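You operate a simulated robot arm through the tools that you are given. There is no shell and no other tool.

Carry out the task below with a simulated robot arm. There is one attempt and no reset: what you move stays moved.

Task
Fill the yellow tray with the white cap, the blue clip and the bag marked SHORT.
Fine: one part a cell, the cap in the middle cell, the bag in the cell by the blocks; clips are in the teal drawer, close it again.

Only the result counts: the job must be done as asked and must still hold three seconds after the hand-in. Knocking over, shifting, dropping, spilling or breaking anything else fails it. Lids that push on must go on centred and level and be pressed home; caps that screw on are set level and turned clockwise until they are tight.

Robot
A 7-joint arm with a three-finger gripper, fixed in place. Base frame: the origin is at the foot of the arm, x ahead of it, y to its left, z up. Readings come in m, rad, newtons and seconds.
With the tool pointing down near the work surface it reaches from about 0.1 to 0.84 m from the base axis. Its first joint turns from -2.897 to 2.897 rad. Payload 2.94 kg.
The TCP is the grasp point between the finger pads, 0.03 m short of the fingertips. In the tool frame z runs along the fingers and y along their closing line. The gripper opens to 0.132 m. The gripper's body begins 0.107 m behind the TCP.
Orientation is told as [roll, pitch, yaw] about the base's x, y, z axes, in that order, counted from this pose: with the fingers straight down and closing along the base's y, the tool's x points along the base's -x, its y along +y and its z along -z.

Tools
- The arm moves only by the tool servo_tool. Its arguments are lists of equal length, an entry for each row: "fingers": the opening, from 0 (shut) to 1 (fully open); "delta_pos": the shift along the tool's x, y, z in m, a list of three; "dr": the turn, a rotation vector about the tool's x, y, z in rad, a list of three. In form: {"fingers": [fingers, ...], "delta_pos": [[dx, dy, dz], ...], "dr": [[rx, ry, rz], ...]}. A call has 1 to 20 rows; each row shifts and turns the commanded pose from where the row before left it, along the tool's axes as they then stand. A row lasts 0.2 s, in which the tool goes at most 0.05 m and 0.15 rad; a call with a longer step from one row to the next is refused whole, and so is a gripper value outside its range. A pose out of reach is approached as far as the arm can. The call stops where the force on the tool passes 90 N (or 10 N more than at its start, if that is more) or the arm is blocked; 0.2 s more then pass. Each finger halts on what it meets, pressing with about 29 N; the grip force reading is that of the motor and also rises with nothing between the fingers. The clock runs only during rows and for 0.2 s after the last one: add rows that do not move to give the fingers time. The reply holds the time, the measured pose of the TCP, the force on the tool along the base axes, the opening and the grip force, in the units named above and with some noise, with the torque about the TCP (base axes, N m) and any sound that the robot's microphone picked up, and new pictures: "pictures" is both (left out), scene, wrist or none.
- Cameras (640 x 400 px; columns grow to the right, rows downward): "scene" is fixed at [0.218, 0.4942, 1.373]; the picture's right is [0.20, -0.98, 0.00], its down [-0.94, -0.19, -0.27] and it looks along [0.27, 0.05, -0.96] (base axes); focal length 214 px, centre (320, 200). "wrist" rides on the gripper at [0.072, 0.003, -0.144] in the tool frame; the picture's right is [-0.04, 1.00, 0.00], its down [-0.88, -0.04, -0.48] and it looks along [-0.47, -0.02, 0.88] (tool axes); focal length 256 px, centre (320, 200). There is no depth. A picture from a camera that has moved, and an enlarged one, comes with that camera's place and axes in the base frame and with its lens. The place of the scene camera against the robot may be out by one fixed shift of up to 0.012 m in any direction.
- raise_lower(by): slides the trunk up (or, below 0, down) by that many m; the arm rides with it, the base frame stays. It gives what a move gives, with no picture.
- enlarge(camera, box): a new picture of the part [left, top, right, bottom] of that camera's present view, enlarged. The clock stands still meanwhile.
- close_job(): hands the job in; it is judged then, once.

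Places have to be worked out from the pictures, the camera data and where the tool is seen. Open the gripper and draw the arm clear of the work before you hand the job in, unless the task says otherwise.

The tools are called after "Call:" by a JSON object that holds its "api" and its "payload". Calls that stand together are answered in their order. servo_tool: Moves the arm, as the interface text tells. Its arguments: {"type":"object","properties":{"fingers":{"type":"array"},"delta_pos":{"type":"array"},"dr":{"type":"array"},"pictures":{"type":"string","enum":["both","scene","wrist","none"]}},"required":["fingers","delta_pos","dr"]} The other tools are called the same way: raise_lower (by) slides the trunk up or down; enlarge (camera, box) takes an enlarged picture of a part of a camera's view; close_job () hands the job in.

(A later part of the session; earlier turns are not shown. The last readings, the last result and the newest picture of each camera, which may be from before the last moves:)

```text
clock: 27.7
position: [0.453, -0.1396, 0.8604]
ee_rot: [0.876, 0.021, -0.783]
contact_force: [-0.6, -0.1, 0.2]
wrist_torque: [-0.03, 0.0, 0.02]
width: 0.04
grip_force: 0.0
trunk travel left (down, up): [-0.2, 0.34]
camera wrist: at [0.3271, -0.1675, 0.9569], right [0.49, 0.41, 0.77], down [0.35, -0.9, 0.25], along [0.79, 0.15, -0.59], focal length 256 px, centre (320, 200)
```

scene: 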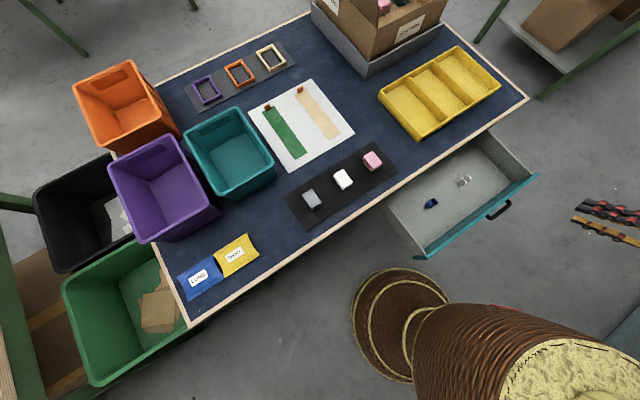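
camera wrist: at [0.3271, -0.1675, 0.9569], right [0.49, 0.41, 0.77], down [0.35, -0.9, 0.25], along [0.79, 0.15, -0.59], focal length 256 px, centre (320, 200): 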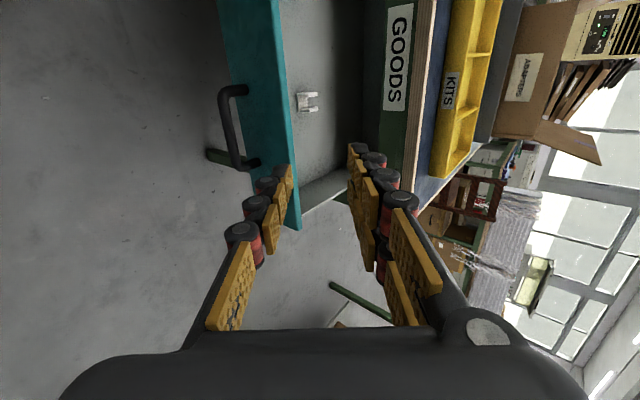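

Handle released cleanly; drawer stays open. Bringing the tool back to vertical and rotating so the fingers close along the table edge direction.

Call:
{"api": "servo_tool", "payload": {"fingers": [0.6, 0.6, 0.6, 0.6, 0.6, 0.6, 0.6, 0.6, 0.6, 0.6, 0.6, 0.6, 0.6, 0.6, 0.6, 0.6, 0.6, 0.6], "delta_pos": [[0, 0, 0], [0, 0, 0], [0, 0, 0], [0, 0, 0], [0, 0, 0], [0, 0, 0], [0, 0, 0], [0, 0, 0], [0, 0, 0], [0, 0, 0], [0, 0, 0], [0, 0, 0], [0, 0, 0], [0, 0, 0], [0, 0, 0], [0, 0, 0], [0, 0, 0], [0, 0, 0]], "dr": [[0.146, 0, 0], [0.146, 0, 0], [0.146, 0, 0], [0.146, 0, 0], [0.146, 0, 0], [0.146, 0, 0], [0, 0, -0.1428], [0, 0, -0.1428], [0, 0, -0.1428], [0, 0, -0.1428], [0, 0, -0.1428], [0, 0, -0.1428], [0, 0, -0.1428], [0, 0, -0.1428], [0, 0, -0.1428], [0, 0, -0.1428], [0, 0, -0.1428], [0, 0, 0]]}}

```text
clock: 31.5
position: [0.446, -0.1363, 0.8471]
ee_rot: [0.023, -0.148, 0.788]
contact_force: [-0.9, 0.0, 0.7]
wrist_torque: [-0.03, 0.0, 0.0]
width: 0.0793
grip_force: 0.1
out of reach, approached as far as the arm can: row 5, 6
trunk travel left (down, up): [-0.2, 0.34]
camera wrist: at [0.3806, -0.2027, 0.9799], right [-0.68, 0.73, 0.03], down [0.6, 0.53, 0.6], along [0.42, 0.42, -0.8], focal length 256 px, centre (320, 200)
```

scene: 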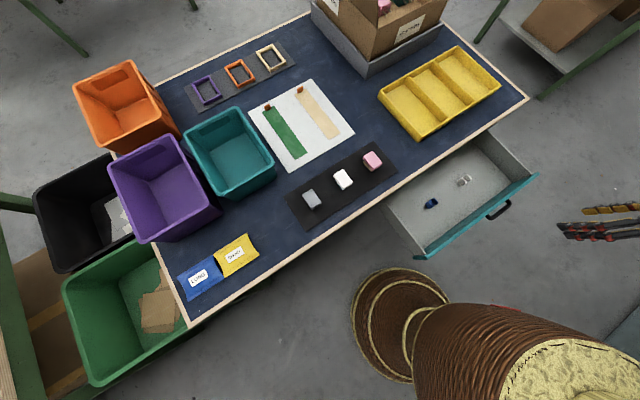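
wrist: 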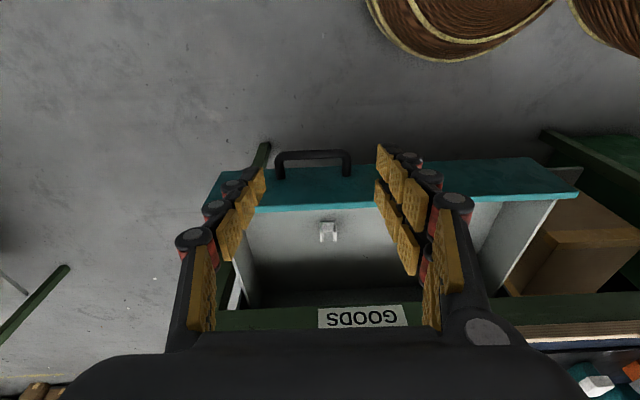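

Small residual tilt remains; I'll correct it and move over toward the blue clip for a close view.

Call:
{"api": "servo_tool", "payload": {"fingers": [0.6, 0.6, 0.6, 0.6, 0.6, 0.6, 0.6, 0.6], "delta_pos": [[0, 0, 0], [0, 0, 0], [-0.024, 0.032, 0], [-0.024, 0.032, 0], [-0.024, 0.032, 0], [-0.024, 0.032, 0], [-0.024, 0.032, 0], [0, 0, 0]], "dr": [[0.023, 0, 0], [0, 0.148, 0], [0, 0, 0], [0, 0, 0], [0, 0, 0], [0, 0, 0], [0, 0, 0], [0, 0, 0]]}}

Call:
{"api": "enlarge", "payload": {"camera": "wrist", "box": [240, 150, 420, 270]}}

```text
clock: 33.3
position: [0.4168, 0.0617, 0.8602]
ee_rot: [0.0, -0.097, 0.784]
contact_force: [0.3, 0.2, -0.8]
wrist_torque: [-0.04, 0.01, 0.02]
width: 0.0791
grip_force: 0.0
out of reach, approached as far as the arm can: row 2
trunk travel left (down, up): [-0.2, 0.34]
camera wrist: at [0.3545, 0.003, 0.9965], right [-0.68, 0.74, 0.0], down [0.61, 0.56, 0.56], along [0.41, 0.38, -0.83], focal length 256 px, centre (320, 200)
```

scene: 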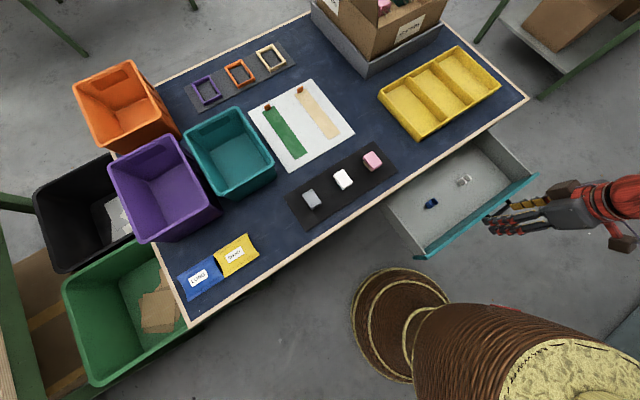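
wrist: 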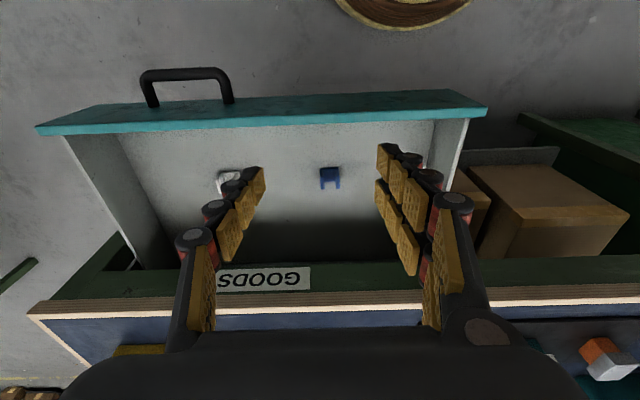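

```text
3.33 times, centred on (330, 210) of wrist
camera zoom: at [0.3545, 0.003, 0.9965], right [-0.68, 0.74, 0.0], down [0.61, 0.56, 0.56], along [0.41, 0.38, -0.83], focal length 853 px, centre (287, 167)
```

zoom: 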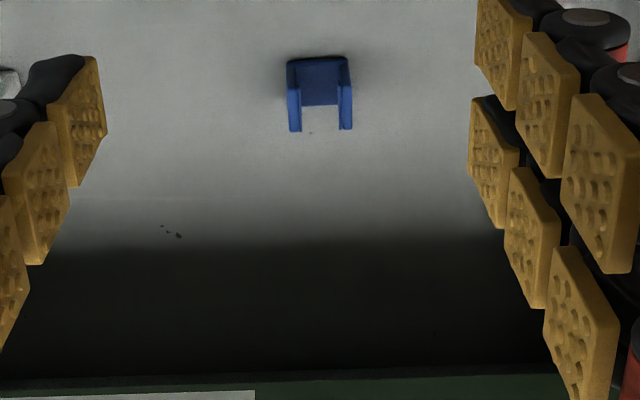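

The blue clip is U-shaped (~0.03 m wide) near n≈0.451, u≈−0.240. I'll move over it and straighten the tool.

Call:
{"api": "servo_tool", "payload": {"fingers": [0.6, 0.6, 0.6, 0.6, 0.6, 0.6], "delta_pos": [[-0.034, 0.0037, 0], [-0.034, 0.0037, 0], [-0.034, 0.0037, 0], [0, 0, 0], [0, 0, 0.04], [0, 0, 0]], "dr": [[0, 0, 0], [0, 0, 0], [0, 0, 0], [0, 0.097, 0], [0, 0, 0], [0, 0, 0]]}}

Call:
{"api": "enlarge", "payload": {"camera": "wrist", "box": [250, 110, 390, 210]}}

```text
clock: 34.7
position: [0.4744, 0.1448, 0.8078]
ee_rot: [-0.001, -0.161, 0.792]
contact_force: [-0.3, -0.3, -0.1]
wrist_torque: [0.01, 0.02, 0.02]
width: 0.0792
grip_force: 0.1
out of reach, approached as far as the arm can: row 2, 3, 4
trunk travel left (down, up): [-0.2, 0.34]
camera wrist: at [0.405, 0.0803, 0.938], right [-0.68, 0.73, 0.0], down [0.58, 0.54, 0.61], along [0.45, 0.42, -0.79], focal length 256 px, centre (320, 200)
```

scene: 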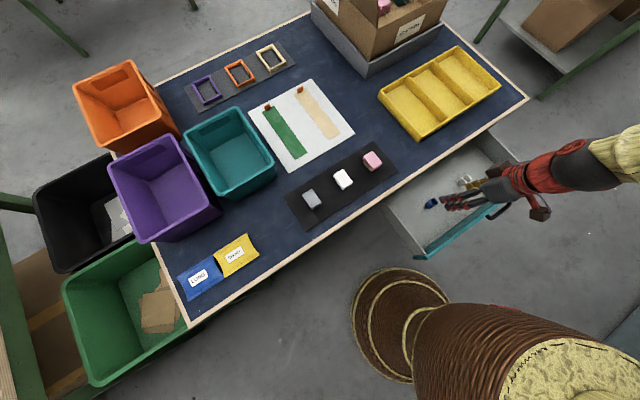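
wrist: 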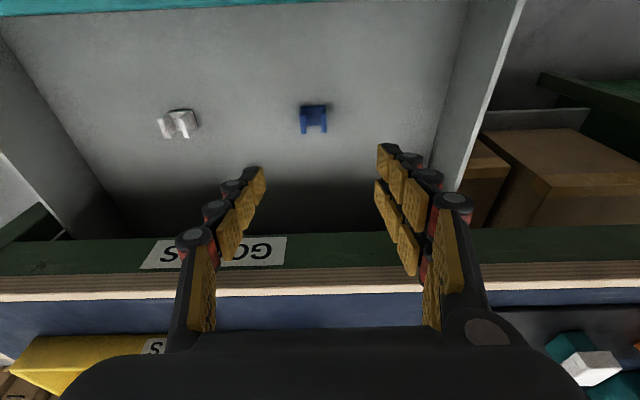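

```text
4.00 times, centred on (320, 160) of wrist
camera zoom: at [0.405, 0.0803, 0.938], right [-0.68, 0.73, 0.0], down [0.58, 0.54, 0.61], along [0.45, 0.42, -0.79], focal length 1024 px, centre (320, 360)
```

zoom: 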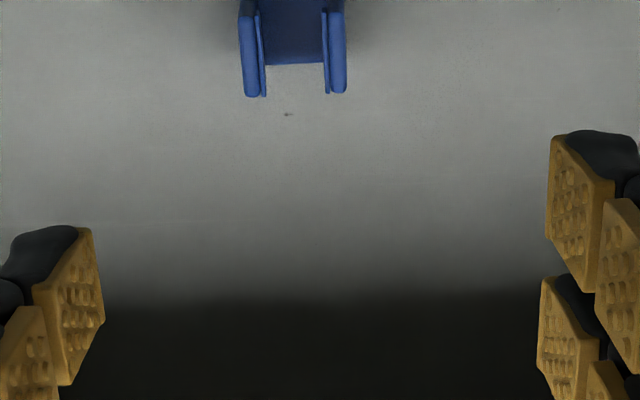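

The arm can't quite straighten here (residual tilt 0.16), probably a posture limit with the lowered trunk. I'll raise the trunk back by 0.1 and retry straightening.

Call:
{"api": "raise_lower", "payload": {"by": 0.1}}

Call:
{"api": "servo_tool", "payload": {"fingers": [0.6, 0.6, 0.6], "delta_pos": [[0, 0, 0], [0, 0, 0], [0, 0, 0]], "dr": [[0, 0.08, 0], [0, 0.08, 0], [0, 0, 0]]}}

```text
clock: 36.1
position: [0.4738, 0.145, 0.9068]
ee_rot: [-0.004, -0.16, 0.79]
contact_force: [1.5, 0.0, 0.2]
wrist_torque: [0.01, 0.04, -0.03]
width: 0.079
grip_force: 0.1
trunk travel left (down, up): [-0.3, 0.24]
```

```text
clock: 36.9
position: [0.4688, 0.1443, 0.9022]
ee_rot: [0.0, -0.103, 0.79]
contact_force: [-0.5, 0.1, 0.4]
wrist_torque: [-0.01, -0.02, 0.0]
width: 0.0792
grip_force: 0.1
out of reach, approached as far as the arm can: row 1, 2
trunk travel left (down, up): [-0.3, 0.24]
camera wrist: at [0.4048, 0.0844, 1.0379], right [-0.68, 0.73, 0.01], down [0.61, 0.56, 0.56], along [0.41, 0.39, -0.83], focal length 256 px, centre (320, 200)
```

scene: 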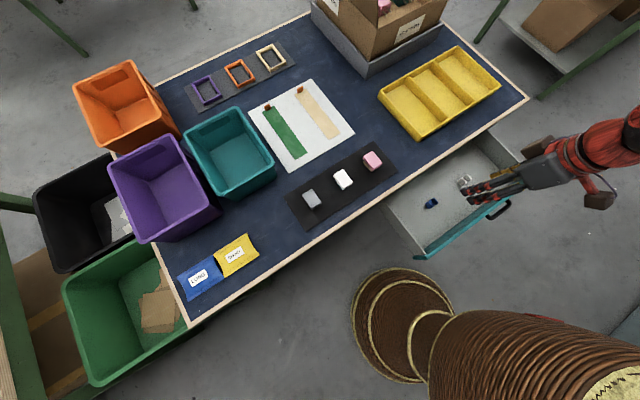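
wrist: 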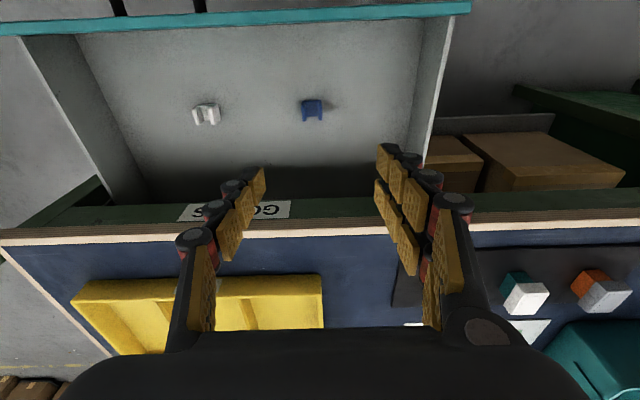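

Call:
{"api": "servo_tool", "payload": {"fingers": [0.6, 0.6, 0.6, 0.6, 0.6], "delta_pos": [[0, 0, 0], [0, 0, 0], [0, 0, 0], [0, 0, 0], [0, 0, 0]], "dr": [[0, 0.03, 0], [0, 0.03, 0], [0, 0.03, 0], [0, 0.013, 0], [0, 0, 0]], "pictures": "none"}}

```text
clock: 38.1
position: [0.4622, 0.1418, 0.8947]
ee_rot: [0.004, -0.075, 0.791]
contact_force: [-1.4, -0.1, 0.9]
wrist_torque: [0.0, -0.01, 0.0]
width: 0.0792
grip_force: 0.1
out of reach, approached as far as the arm can: row 1, 3
trunk travel left (down, up): [-0.3, 0.24]
```

Straightening trades against position; a wrist joint seems at its limit since the hand is high relative to the shoulder. I'll raise the trunk 0.2 m and then lower the tool by the same amount while straightening.

Call:
{"api": "raise_lower", "payload": {"by": 0.2}}

Call:
{"api": "servo_tool", "payload": {"fingers": [0.6, 0.6, 0.6, 0.6, 0.6, 0.6, 0.6, 0.6], "delta_pos": [[0, 0, 0.04], [0, 0, 0.04], [0, 0, 0.04], [0, 0, 0.04], [0, 0, 0.04], [0, 0, 0], [0, 0, 0], [0, 0, 0]], "dr": [[0, 0, 0], [0, 0, 0], [0, 0, 0], [0, 0, 0], [0, 0, 0], [0, 0.04, 0], [0, 0.035, 0], [0, 0, 0]]}}

```text
clock: 40.2
position: [0.4619, 0.1424, 1.0952]
ee_rot: [0.003, -0.073, 0.79]
contact_force: [-0.5, -0.4, 0.5]
wrist_torque: [0.01, -0.02, 0.0]
width: 0.0791
grip_force: 0.1
trunk travel left (down, up): [-0.5, 0.04]
```

```text
clock: 42.0
position: [0.4751, 0.1536, 0.8962]
ee_rot: [0.004, -0.016, 0.79]
contact_force: [0.3, 0.2, 0.9]
wrist_torque: [-0.01, 0.0, -0.02]
width: 0.0792
grip_force: 0.0
trunk travel left (down, up): [-0.5, 0.04]
camera wrist: at [0.4201, 0.1024, 1.0393], right [-0.68, 0.73, 0.0], down [0.64, 0.59, 0.49], along [0.36, 0.34, -0.87], focal length 256 px, centre (320, 200)
```

scene: 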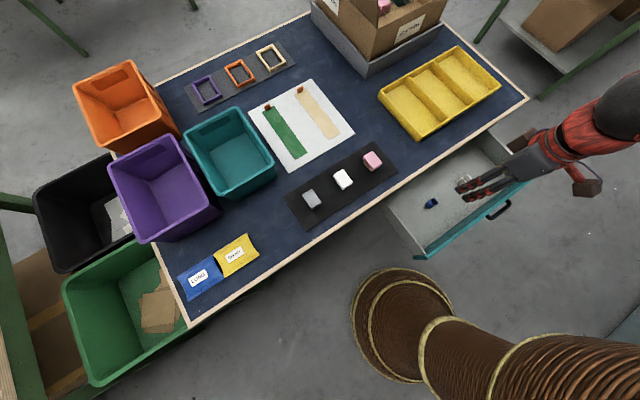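
wrist: 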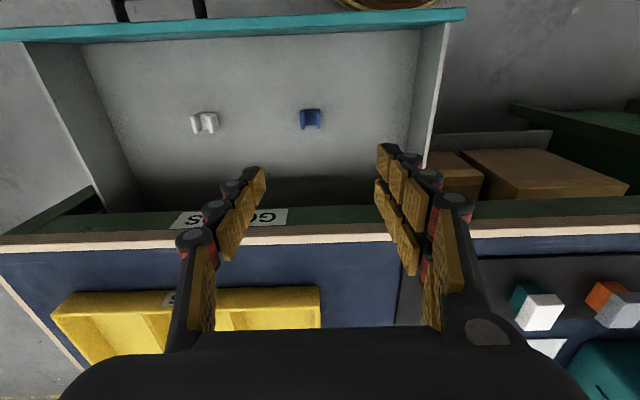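

High trunk fixed it: the tool is now vertical. The clip is at about n=0.457, u=−0.240, z≈0.63. I'll align above it and descend partway for a check.

Call:
{"api": "servo_tool", "payload": {"fingers": [0.5, 0.5, 0.5, 0.5, 0.5, 0.5], "delta_pos": [[-0.0124, -0.0126, 0], [0, 0, 0.04], [0, 0, 0.04], [0, 0, 0.04], [0, 0, 0.02], [0, 0, 0]], "dr": [[0.004, 0.016, 0.005], [0, 0, 0], [0, 0, 0], [0, 0, 0], [0, 0, 0], [0, 0, 0]]}}

Call:
{"api": "enlarge", "payload": {"camera": "wrist", "box": [220, 90, 420, 230]}}

```text
clock: 43.4
position: [0.4803, 0.1506, 0.7561]
ee_rot: [0.0, 0.015, 0.784]
contact_force: [-0.5, 0.2, 0.5]
wrist_torque: [0.0, -0.01, -0.03]
width: 0.066
grip_force: 0.0
out of reach, approached as far as the arm can: row 1
trunk travel left (down, up): [-0.5, 0.04]
camera wrist: at [0.4291, 0.1022, 0.9016], right [-0.68, 0.74, 0.0], down [0.65, 0.6, 0.46], along [0.34, 0.31, -0.89], focal length 256 px, centre (320, 200)
```

scene: 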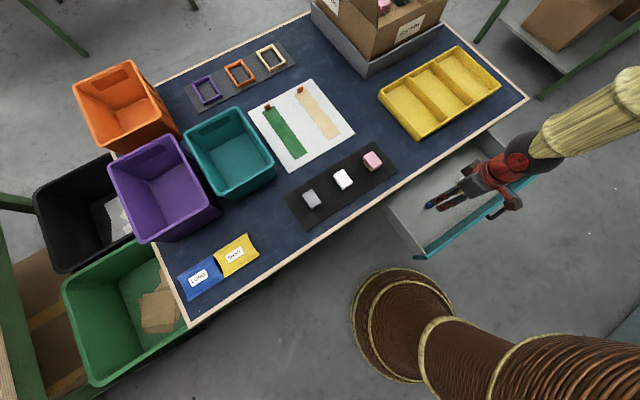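
wrist: 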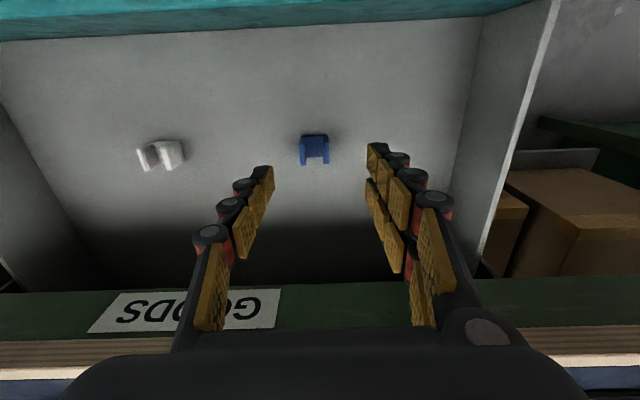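

```text
2.86 times, centred on (320, 160) of wrist
camera zoom: at [0.4291, 0.1022, 0.9016], right [-0.68, 0.74, 0.0], down [0.65, 0.6, 0.46], along [0.34, 0.31, -0.89], focal length 731 px, centre (320, 314)
```

zoom: 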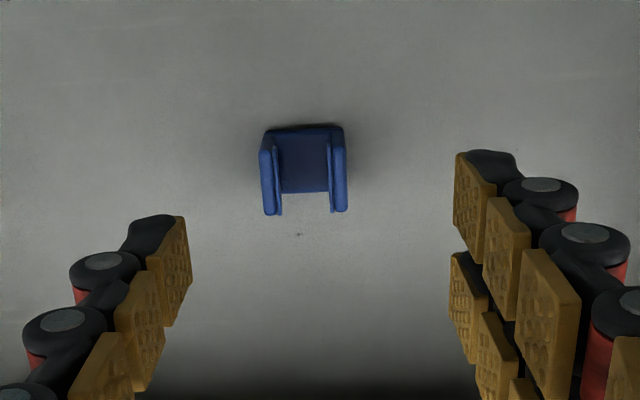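

Slightly short in the shift; clip now judged at n≈0.454, u≈−0.241. Nudging and descending further to just above the drawer floor.

Call:
{"api": "servo_tool", "payload": {"fingers": [0.45, 0.45, 0.45, 0.45, 0.45, 0.45, 0.45], "delta_pos": [[-0.0035, -0.004, 0], [-0.0035, -0.004, 0], [0, 0, 0.03], [0, 0, 0.03], [0, 0, 0.02], [0, 0, 0.012], [0, 0, 0]], "dr": [[0, -0.015, 0], [0, 0, 0], [0, 0, 0], [0, 0, 0], [0, 0, 0], [0, 0, 0], [0, 0, 0]]}}

Call:
{"api": "enlarge", "payload": {"camera": "wrist", "box": [220, 110, 420, 250]}}

```text
clock: 45.0
position: [0.4935, 0.1489, 0.6635]
ee_rot: [0.0, 0.001, 0.786]
contact_force: [0.0, 0.2, 0.2]
wrist_torque: [-0.02, 0.0, 0.03]
width: 0.0595
grip_force: 0.1
trunk travel left (down, up): [-0.5, 0.04]
camera wrist: at [0.4396, 0.1014, 0.8074], right [-0.68, 0.74, 0.0], down [0.65, 0.6, 0.47], along [0.35, 0.32, -0.88], focal length 256 px, centre (320, 200)
```

scene: 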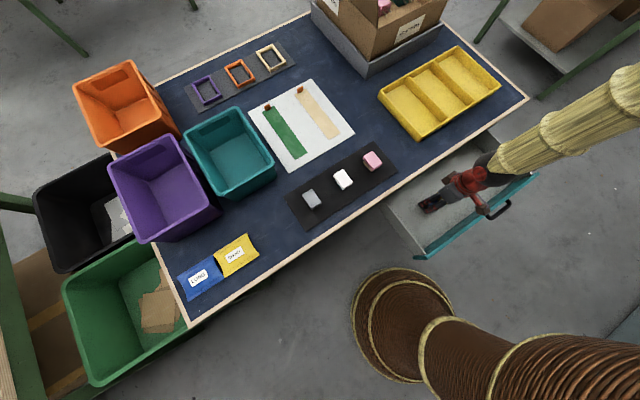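
wrist: 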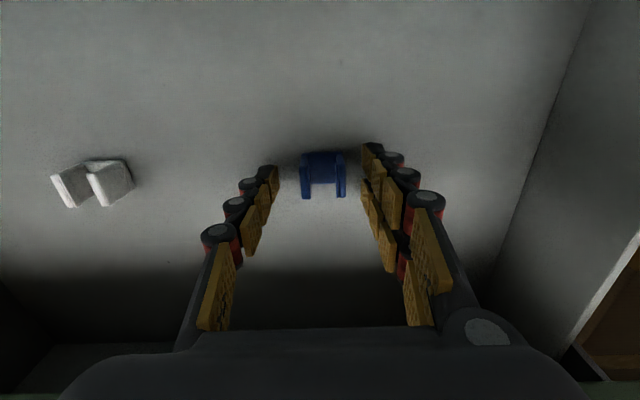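

```text
2.86 times, centred on (320, 180) of wrist
camera zoom: at [0.4396, 0.1014, 0.8074], right [-0.68, 0.74, 0.0], down [0.65, 0.6, 0.47], along [0.35, 0.32, -0.88], focal length 731 px, centre (320, 257)
```

zoom: 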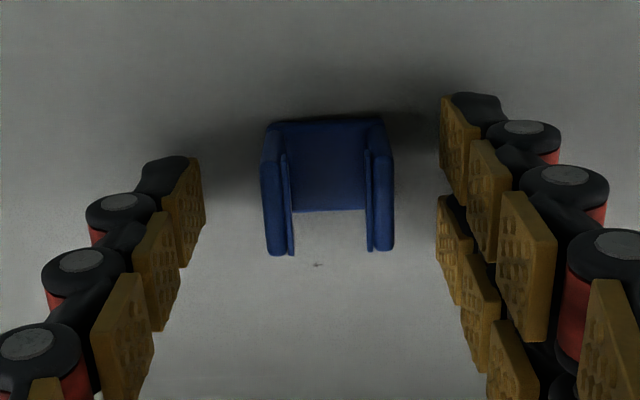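

Clip is centered between the fingers with no contact. Lowering slightly more then closing.

Call:
{"api": "servo_tool", "payload": {"fingers": [0.45, 0.45, 0.45], "delta_pos": [[-0.003, 0, 0.004], [0, 0, 0.004], [0, 0, 0]], "dr": [[0, 0, 0], [0, 0, 0], [0, 0, 0]], "pictures": "wrist"}}

```text
clock: 45.8
position: [0.4959, 0.1528, 0.6559]
ee_rot: [-0.002, -0.001, 0.787]
contact_force: [-1.5, -0.1, 11.8]
wrist_torque: [0.3, 0.34, 0.1]
width: 0.0602
grip_force: 0.9
trunk travel left (down, up): [-0.5, 0.04]
camera wrist: at [0.4417, 0.1033, 0.8002], right [-0.68, 0.74, 0.0], down [0.65, 0.6, 0.48], along [0.35, 0.32, -0.88], focal length 256 px, centre (320, 200)
```

wrist: 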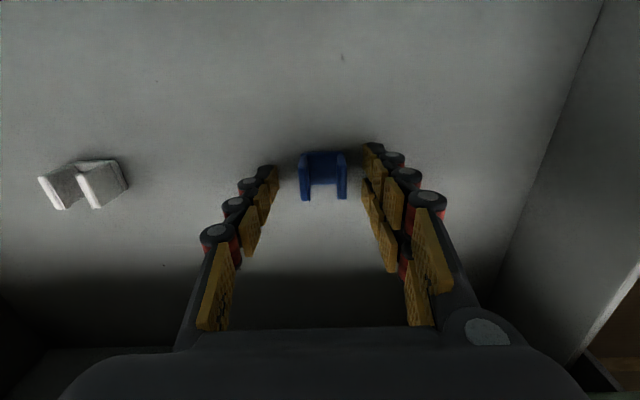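

Fingertips just touched the drawer floor (floor at z≈0.626). Raising 2 mm and closing on the clip.

Call:
{"api": "servo_tool", "payload": {"fingers": [0.45, 0, 0, 0, 0, 0], "delta_pos": [[0, 0, -0.003], [0, 0, 0], [0, 0, 0], [0, 0, 0], [0, 0, 0], [0, 0, 0]], "dr": [[0, 0, 0], [0, 0, 0], [0, 0, 0], [0, 0, 0], [0, 0, 0], [0, 0, 0]], "pictures": "wrist"}}

```text
clock: 47.2
position: [0.4945, 0.1519, 0.6588]
ee_rot: [0.0, 0.003, 0.787]
contact_force: [0.4, 0.3, 0.2]
wrist_torque: [0.03, 0.0, -0.02]
width: 0.0286
grip_force: 29.7
trunk travel left (down, up): [-0.5, 0.04]
camera wrist: at [0.4415, 0.103, 0.8029], right [-0.68, 0.74, 0.0], down [0.65, 0.6, 0.47], along [0.35, 0.32, -0.88], focal length 256 px, centre (320, 200)
```

wrist: 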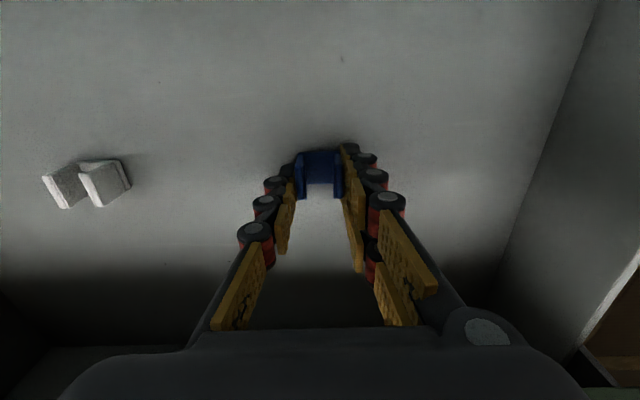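

Clip gripped (width 0.0286 m). Lifting straight up out of the drawer.

Call:
{"api": "servo_tool", "payload": {"fingers": [0, 0, 0, 0, 0, 0, 0, 0], "delta_pos": [[0, 0, -0.02], [0, 0, -0.03], [0, 0, -0.04], [0, 0, -0.045], [0, 0, -0.045], [0, 0, -0.045], [0, 0, -0.045], [0, 0, 0]], "dr": [[0, 0, 0], [0, 0, 0], [0, 0, 0], [0, 0, 0], [0, 0, 0], [0, 0, 0], [0, 0, 0], [0, 0, 0]]}}

```text
clock: 49.0
position: [0.4937, 0.1529, 0.9282]
ee_rot: [-0.001, 0.001, 0.786]
contact_force: [1.2, -0.5, 0.1]
wrist_torque: [-0.02, 0.01, -0.02]
width: 0.0289
grip_force: 28.8
trunk travel left (down, up): [-0.5, 0.04]
camera wrist: at [0.441, 0.1032, 1.0729], right [-0.68, 0.74, 0.0], down [0.65, 0.6, 0.47], along [0.35, 0.32, -0.88], focal length 256 px, centre (320, 200)
```

scene: 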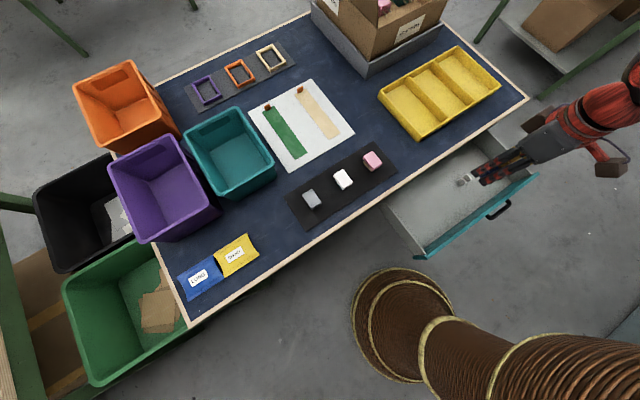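
wrist: 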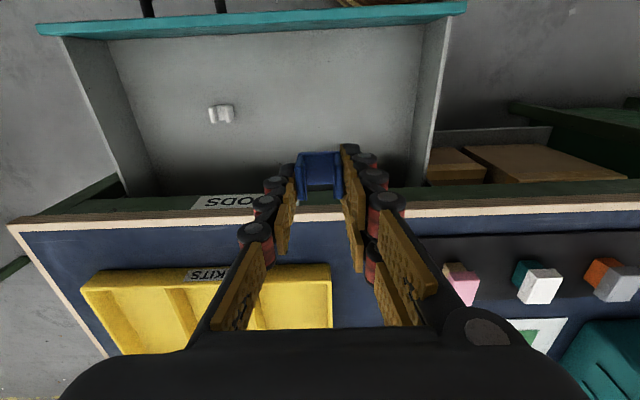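

Clip is held. Flying toward the far-right cell of the tray (away from the blocks), staying high.

Call:
{"api": "servo_tool", "payload": {"fingers": [0, 0, 0, 0, 0, 0, 0, 0], "delta_pos": [[-0.0204, -0.0363, 0], [-0.0204, -0.0363, 0], [-0.0204, -0.0363, 0], [-0.0204, -0.0363, 0], [-0.0204, -0.0363, 0], [-0.0204, -0.0363, 0], [-0.0204, -0.0363, 0], [0, 0, 0]], "dr": [[0, 0, 0], [0, 0, 0], [0, 0, 0], [0, 0, 0], [0, 0, 0], [0, 0, 0], [0, 0, 0], [0, 0, 0]]}}

```text
clock: 50.8
position: [0.7752, 0.0718, 0.9288]
ee_rot: [-0.001, 0.002, 0.785]
contact_force: [-0.4, 0.3, -0.2]
wrist_torque: [0.06, -0.02, -0.01]
width: 0.0289
grip_force: 29.1
trunk travel left (down, up): [-0.5, 0.04]
camera wrist: at [0.7207, 0.0232, 1.0739], right [-0.68, 0.74, 0.0], down [0.65, 0.6, 0.47], along [0.35, 0.32, -0.88], focal length 256 px, centre (320, 200)
```

scene: 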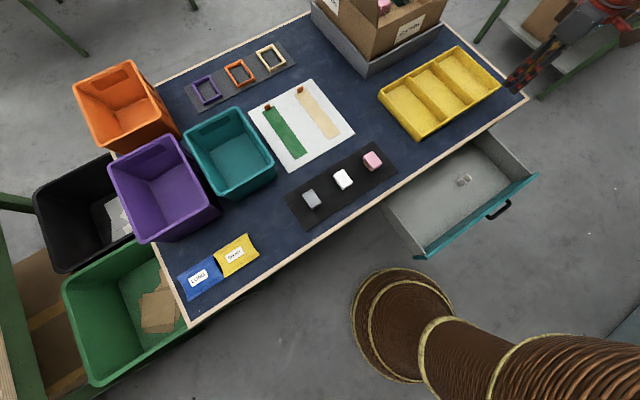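
wrist: 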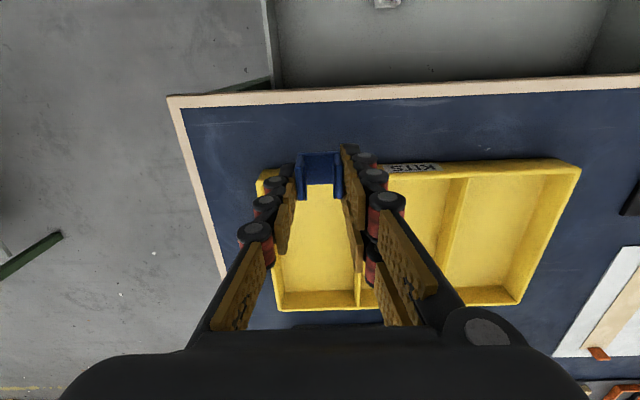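

Call:
{"api": "enlarge", "payload": {"camera": "wrist", "box": [240, 130, 600, 330]}}

Call:
{"api": "enlarge", "payload": {"camera": "scene", "box": [370, 30, 520, 150]}}

```text
1.78 times, centred on (420, 230) of wrist
camera zoom: at [0.7207, 0.0232, 1.0739], right [-0.68, 0.74, 0.0], down [0.65, 0.6, 0.47], along [0.35, 0.32, -0.88], focal length 455 px, centre (142, 147)
```

zoom: 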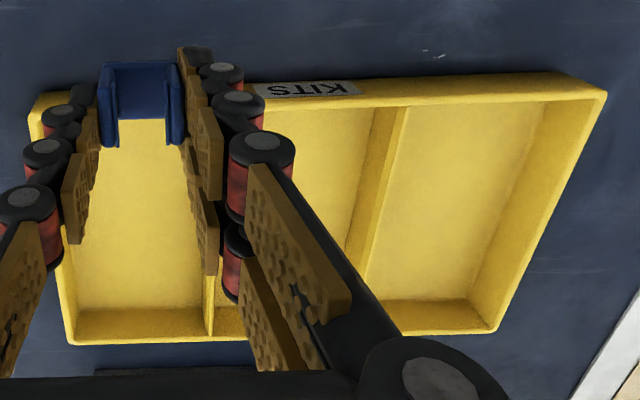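

```text
3.33 times, centred on (445, 90) of scene
camera zoom: at [0.218, 0.4942, 1.373], right [0.2, -0.98, 0.0], down [-0.94, -0.19, -0.27], along [0.27, 0.05, -0.96], focal length 715 px, centre (-97, 567)
```

zoom: 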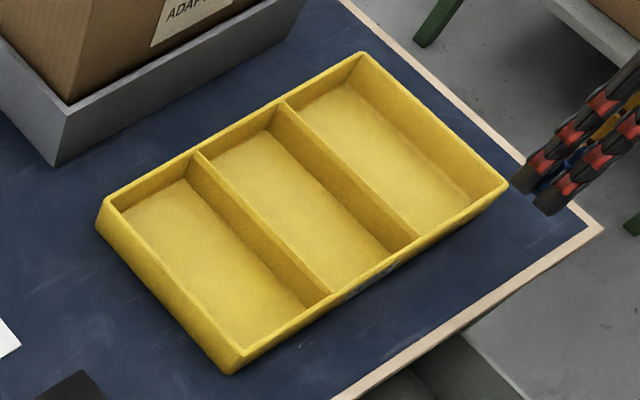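

Tray geometry: rim z≈0.84, table z≈0.79, tray spans u −0.558…−0.241, n 0.627…0.817; clip cell center u≈−0.505. Moving over the near part of that cell.

Call:
{"api": "servo_tool", "payload": {"fingers": [0, 0, 0, 0], "delta_pos": [[-0.029, -0.0025, 0], [-0.029, -0.0025, 0], [-0.028, -0.0026, 0], [0, 0, 0]], "dr": [[0, 0, 0], [0, 0, 0], [0, 0, 0], [0, 0, 0]]}}

Call:
{"api": "enlarge", "payload": {"camera": "wrist", "box": [220, 100, 440, 300]}}

```text
clock: 51.8
position: [0.8411, 0.1267, 0.9309]
ee_rot: [0.0, 0.002, 0.785]
contact_force: [0.4, -0.1, -0.8]
wrist_torque: [0.0, -0.03, -0.01]
width: 0.0287
grip_force: 28.5
trunk travel left (down, up): [-0.5, 0.04]
camera wrist: at [0.7876, 0.078, 1.0746], right [-0.68, 0.74, 0.0], down [0.65, 0.59, 0.47], along [0.35, 0.32, -0.88], focal length 256 px, centre (320, 200)
```

scene: 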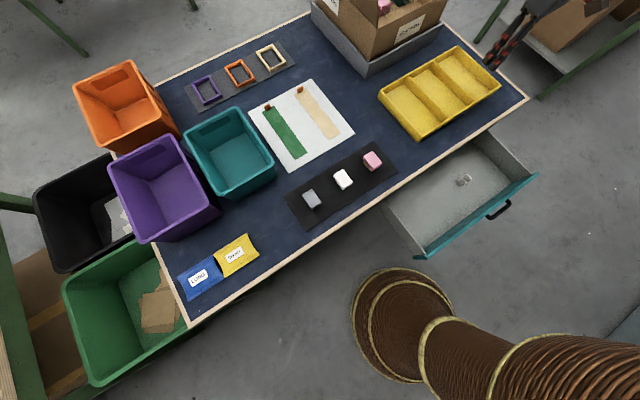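
wrist: 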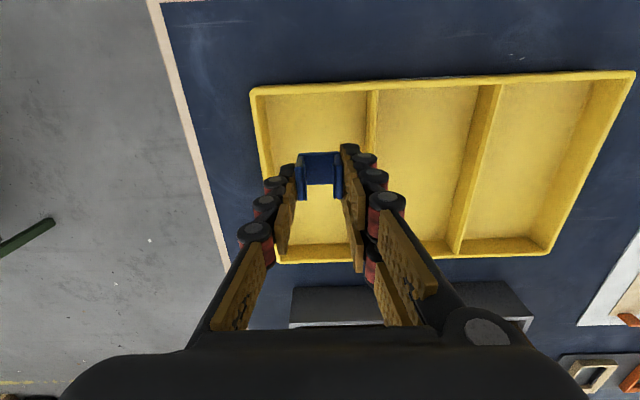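

```text
2.00 times, centred on (330, 200) of wrist
camera zoom: at [0.7876, 0.078, 1.0746], right [-0.68, 0.74, 0.0], down [0.65, 0.59, 0.47], along [0.35, 0.32, -0.88], focal length 512 px, centre (300, 200)
```

zoom: 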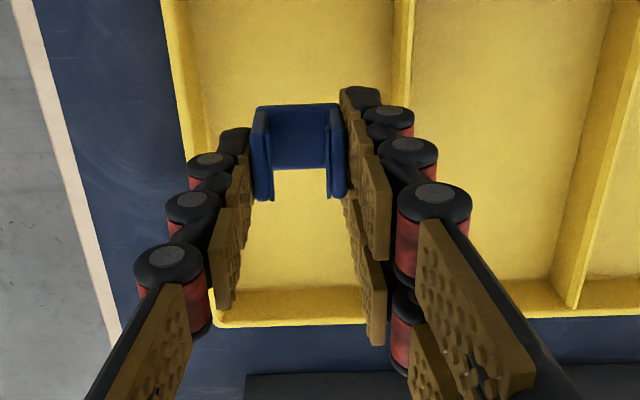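

Over the right cell (n=0.684, u=−0.505), still reachable. Descending into the cell.

Call:
{"api": "servo_tool", "payload": {"fingers": [0, 0, 0, 0, 0], "delta_pos": [[0, 0, 0.03], [0, 0, 0.03], [0, 0, 0.02], [0, 0, 0.01], [0, 0, 0]], "dr": [[0, 0, 0], [0, 0, 0], [0, 0, 0], [0, 0, 0], [0, 0, 0]]}}

Call:
{"api": "enlarge", "payload": {"camera": "wrist", "box": [200, 80, 440, 260]}}

```text
clock: 53.0
position: [0.8241, 0.1252, 0.8454]
ee_rot: [0.0, 0.003, 0.785]
contact_force: [-0.4, 0.2, 0.7]
wrist_torque: [0.03, -0.03, 0.01]
width: 0.0286
grip_force: 28.8
out of reach, approached as far as the arm can: row 2, 3, 4
trunk travel left (down, up): [-0.5, 0.04]
camera wrist: at [0.7702, 0.0759, 0.9896], right [-0.68, 0.74, 0.0], down [0.65, 0.6, 0.47], along [0.35, 0.32, -0.88], focal length 256 px, centre (320, 200)
```

scene: 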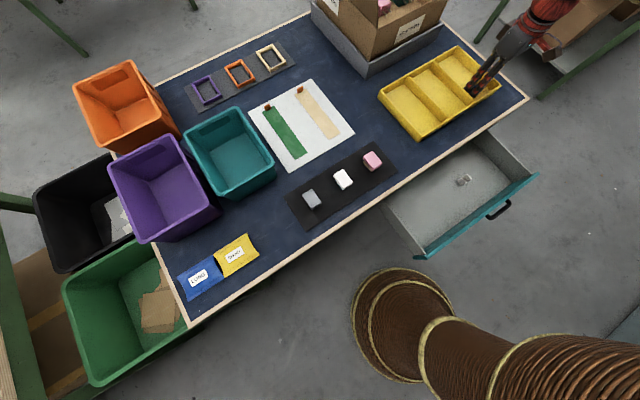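
wrist: 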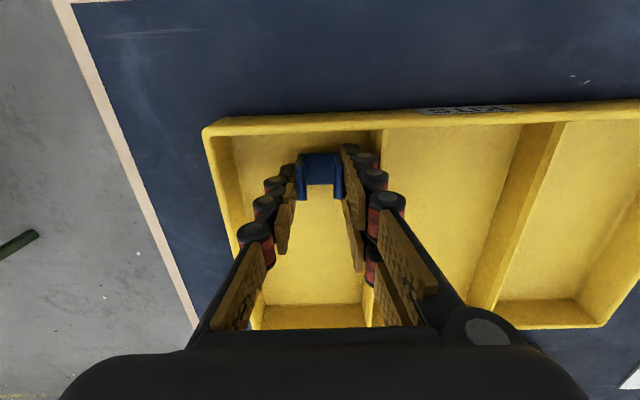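

```text
2.22 times, centred on (320, 170) of wrist
camera zoom: at [0.7702, 0.0759, 0.9896], right [-0.68, 0.74, 0.0], down [0.65, 0.6, 0.47], along [0.35, 0.32, -0.88], focal length 569 px, centre (320, 267)
```

zoom: 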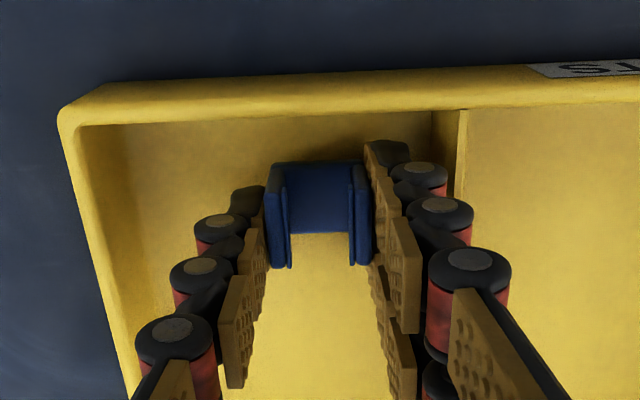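

Reach runs out at this height with the trunk high. I'll lift, lower the trunk 0.12 m to gain reach, then reposition.

Call:
{"api": "servo_tool", "payload": {"fingers": [0, 0, 0, 0, 0], "delta_pos": [[0, 0, -0.04], [0, 0, -0.04], [0, 0, -0.04], [0, 0, -0.04], [0, 0, 0]], "dr": [[0, 0, 0], [0, 0, 0], [0, 0, 0], [0, 0, 0], [0, 0, 0]], "pictures": "none"}}

Call:
{"api": "raise_lower", "payload": {"by": -0.12}}

```text
clock: 54.2
position: [0.8267, 0.1247, 1.0049]
ee_rot: [0.0, 0.003, 0.786]
contact_force: [-0.1, -0.8, 0.2]
wrist_torque: [-0.01, 0.0, 0.0]
width: 0.029
grip_force: 28.9
trunk travel left (down, up): [-0.5, 0.04]
```

```text
clock: 55.7
position: [0.8259, 0.1251, 0.8858]
ee_rot: [-0.001, 0.001, 0.785]
contact_force: [-0.1, -0.7, 0.5]
wrist_torque: [-0.01, 0.01, -0.01]
width: 0.0288
grip_force: 29.2
trunk travel left (down, up): [-0.38, 0.16]
```

Call:
{"api": "servo_tool", "payload": {"fingers": [0, 0, 0, 0], "delta_pos": [[-0.0175, -0.0125, 0], [0, 0, 0.02], [0, 0, 0.02], [0, 0, 0]], "dr": [[0, 0, 0], [0, 0, 0], [0, 0, 0], [0, 0, 0]], "pictures": "wrist"}}

Call:
{"api": "enlarge", "payload": {"camera": "wrist", "box": [200, 80, 440, 260]}}

```text
clock: 56.7
position: [0.8491, 0.1273, 0.8459]
ee_rot: [0.0, 0.003, 0.784]
contact_force: [0.5, -0.2, -0.3]
wrist_torque: [0.04, -0.03, 0.01]
width: 0.0286
grip_force: 29.1
trunk travel left (down, up): [-0.38, 0.16]
camera wrist: at [0.7945, 0.0791, 0.9903], right [-0.68, 0.74, 0.0], down [0.65, 0.6, 0.47], along [0.35, 0.32, -0.88], focal length 256 px, centre (320, 200)
```

wrist: 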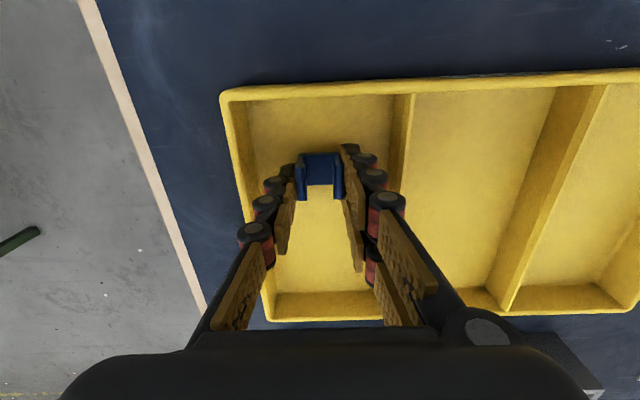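

```text
2.22 times, centred on (320, 170) of wrist
camera zoom: at [0.7945, 0.0791, 0.9903], right [-0.68, 0.74, 0.0], down [0.65, 0.6, 0.47], along [0.35, 0.32, -0.88], focal length 569 px, centre (320, 267)
```

zoom: 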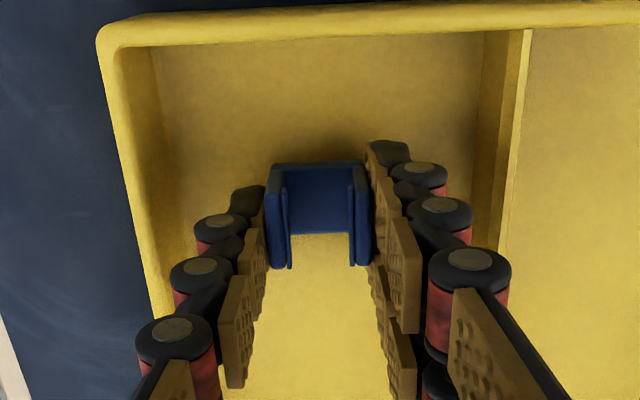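

Good: centered in the cell with no reach limit. Lowering gently until the clip touches the cell floor.

Call:
{"api": "servo_tool", "payload": {"fingers": [0, 0, 0, 0], "delta_pos": [[0, 0, 0.005], [0, 0, 0.004], [0, 0, 0.003], [0, 0, 0]], "dr": [[0, 0, 0], [0, 0, 0], [0, 0, 0], [0, 0, 0]], "pictures": "none"}}

```text
clock: 57.7
position: [0.8485, 0.1282, 0.8349]
ee_rot: [-0.001, 0.001, 0.785]
contact_force: [-2.4, -0.8, 9.3]
wrist_torque: [-0.02, 0.17, 0.0]
width: 0.0287
grip_force: 29.1
trunk travel left (down, up): [-0.38, 0.16]
```

Touching the floor at ~9 N (cell floor z≈0.80). Releasing and lifting.

Call:
{"api": "servo_tool", "payload": {"fingers": [0.4, 0.4, 0.4, 0.4, 0.4, 0.4, 0.4, 0.4], "delta_pos": [[0, 0, 0], [0, 0, 0], [0, 0, 0], [0, 0, -0.01], [0, 0, -0.03], [0, 0, -0.04], [0, 0, -0.04], [0, 0, 0]], "dr": [[0, 0, 0], [0, 0, 0], [0, 0, 0], [0, 0, 0], [0, 0, 0], [0, 0, 0], [0, 0, 0], [0, 0, 0]]}}

```text
clock: 59.5
position: [0.8478, 0.13, 0.9528]
ee_rot: [0.001, 0.003, 0.784]
contact_force: [-0.9, 0.3, -0.1]
wrist_torque: [0.06, 0.01, -0.02]
width: 0.0526
grip_force: 0.1
trunk travel left (down, up): [-0.38, 0.16]
camera wrist: at [0.7942, 0.081, 1.0982], right [-0.68, 0.74, 0.0], down [0.65, 0.6, 0.47], along [0.35, 0.32, -0.88], focal length 256 px, centre (320, 200)
```

scene: 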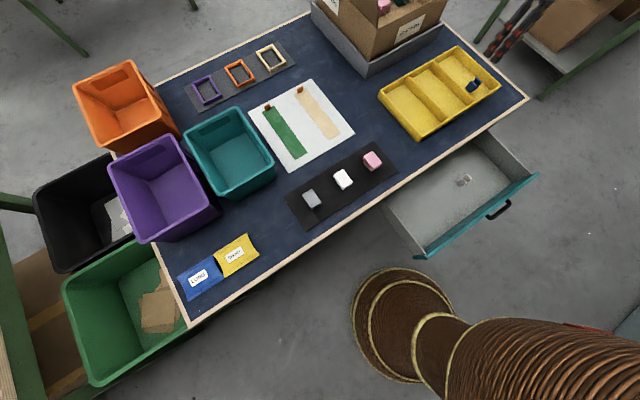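
wrist: 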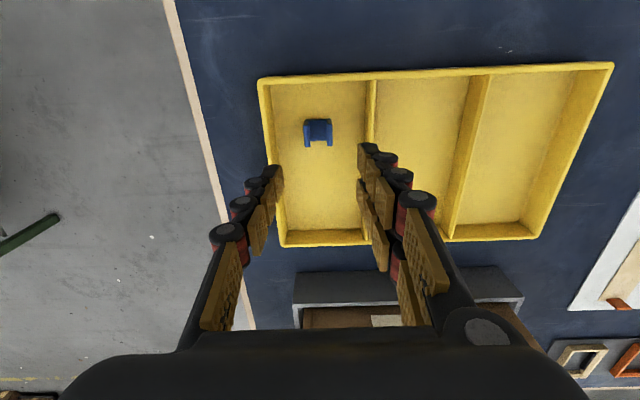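

The clip rests in the right cell. Next I close the drawer: raise the trunk, swing back in front of the drawer with fingers shut.

Call:
{"api": "raise_lower", "payload": {"by": 0.12}}

Call:
{"api": "servo_tool", "payload": {"fingers": [0.3, 0.3, 0, 0, 0, 0, 0, 0, 0, 0, 0], "delta_pos": [[0.043, 0.0208, 0], [0.043, 0.0208, 0], [0.043, 0.0208, 0], [0.043, 0.0208, 0], [0.043, 0.0208, 0], [0.043, 0.0208, 0], [0.043, 0.0208, 0], [0.043, 0.0208, 0], [0.043, 0.0208, 0], [0.043, 0.0208, 0], [0, 0, 0]], "dr": [[0, 0, 0], [0, 0, 0], [0, 0, 0], [0, 0, 0], [0, 0, 0], [0, 0, 0], [0, 0, 0], [0, 0, 0], [0, 0, 0], [0, 0, 0], [0, 0, 0]]}}

```text
clock: 61.0
position: [0.8472, 0.1295, 1.0734]
ee_rot: [0.0, 0.002, 0.786]
contact_force: [-0.2, -0.2, -0.3]
wrist_torque: [0.02, 0.01, 0.02]
width: 0.0525
grip_force: 0.0
trunk travel left (down, up): [-0.5, 0.04]
```

```text
clock: 63.4
position: [0.3972, -0.0247, 1.0751]
ee_rot: [0.0, 0.002, 0.786]
contact_force: [-0.1, 0.6, -1.7]
wrist_torque: [0.0, 0.02, 0.01]
width: 0.0
grip_force: 28.8
trunk travel left (down, up): [-0.5, 0.04]
camera wrist: at [0.3426, -0.0737, 1.2191], right [-0.68, 0.74, 0.0], down [0.65, 0.6, 0.47], along [0.35, 0.32, -0.88], focal length 256 px, centre (320, 200)
```

scene: 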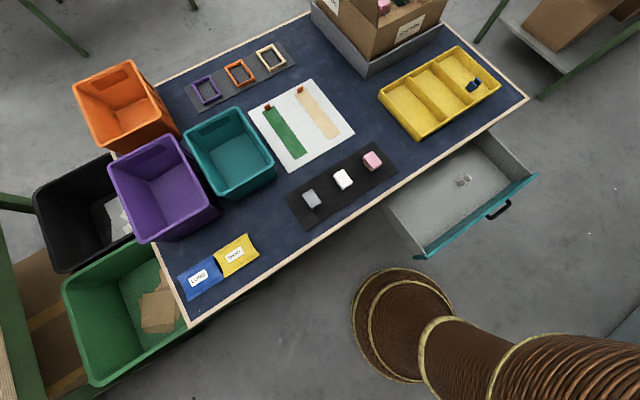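
wrist: 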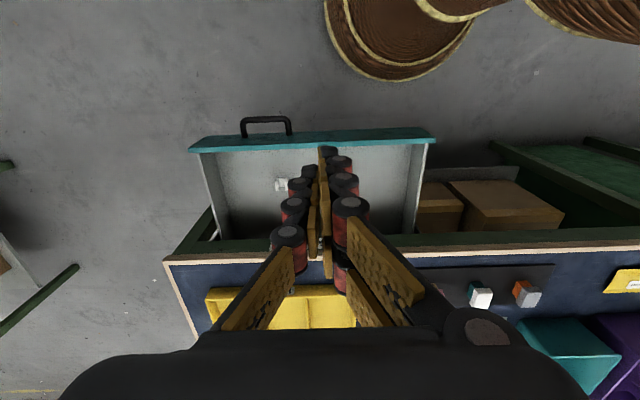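

Descending in front of the drawer face (face at n≈0.32–0.335, tool at n≈0.26).

Call:
{"api": "servo_tool", "payload": {"fingers": [0, 0, 0, 0, 0, 0, 0, 0], "delta_pos": [[0.002, 0, 0.047], [0.002, 0, 0.047], [0.002, 0, 0.047], [0.002, 0, 0.047], [0, 0, 0.047], [0, 0, 0.047], [0, 0, 0.047], [0, 0, 0]], "dr": [[0, 0, 0], [0, 0, 0], [0, 0, 0], [0, 0, 0], [0, 0, 0], [0, 0, 0], [0, 0, 0], [0, 0, 0]]}}

```text
clock: 65.2
position: [0.3912, -0.0336, 0.748]
ee_rot: [-0.001, 0.002, 0.785]
contact_force: [0.5, 0.3, 0.2]
wrist_torque: [-0.02, 0.01, 0.0]
width: 0.0
grip_force: 29.0
trunk travel left (down, up): [-0.5, 0.04]
camera wrist: at [0.3366, -0.0826, 0.8921], right [-0.68, 0.74, 0.0], down [0.65, 0.6, 0.47], along [0.35, 0.32, -0.88], focal length 256 px, centre (320, 200)
```

scene: 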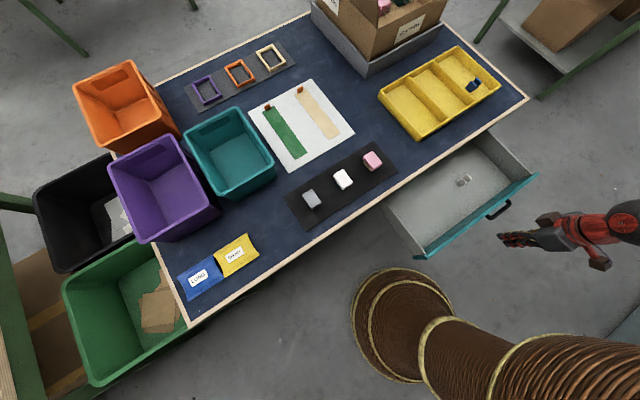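
wrist: 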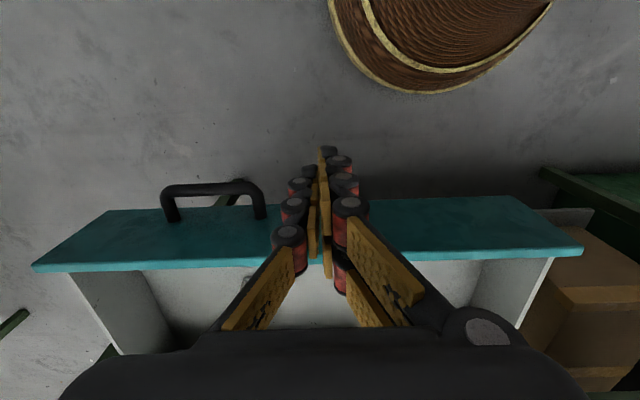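

In front of the drawer face. Lowering the tips to z≈0.67, adding a slight tilt, then pushing the drawer in.

Call:
{"api": "servo_tool", "payload": {"fingers": [0, 0, 0, 0, 0, 0, 0, 0, 0, 0], "delta_pos": [[0, 0, 0.045], [0, 0, 0], [-0.0247, 0, 0.0037], [-0.0247, 0, 0.0037], [-0.0247, 0, 0.0037], [-0.0247, 0, 0.0037], [-0.0247, 0, 0.0037], [-0.0247, 0, 0.0037], [-0.0247, 0, 0.0037], [0, 0, 0]], "dr": [[0, 0, 0], [0, -0.149, 0], [0, 0, 0], [0, 0, 0], [0, 0, 0], [0, 0, 0], [0, 0, 0], [0, 0, 0], [0, 0, 0], [0, 0, 0]]}}

```text
clock: 67.4
position: [0.5145, 0.0918, 0.6999]
ee_rot: [-0.002, -0.15, 0.788]
contact_force: [-0.9, -0.3, -0.6]
wrist_torque: [0.01, 0.0, 0.0]
width: 0.0
grip_force: 28.7
trunk travel left (down, up): [-0.5, 0.04]
camera wrist: at [0.4469, 0.0279, 0.8318], right [-0.68, 0.74, 0.01], down [0.59, 0.54, 0.6], along [0.44, 0.41, -0.8], focal length 256 px, centre (320, 200)
```

scene: 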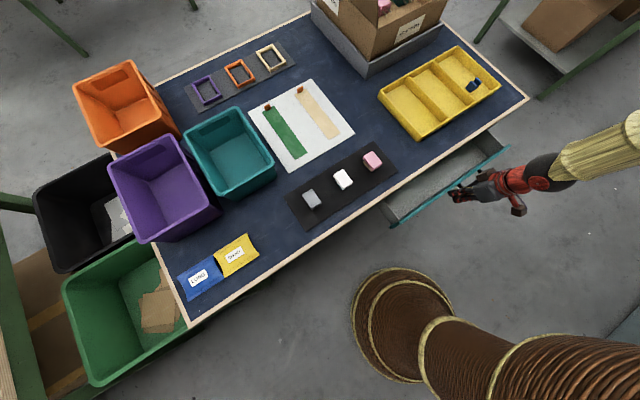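
wrist: 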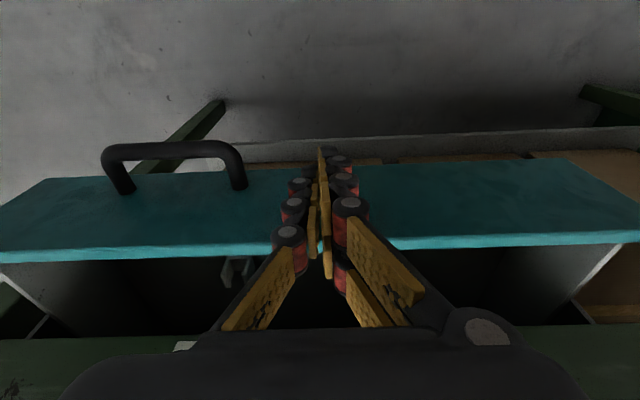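

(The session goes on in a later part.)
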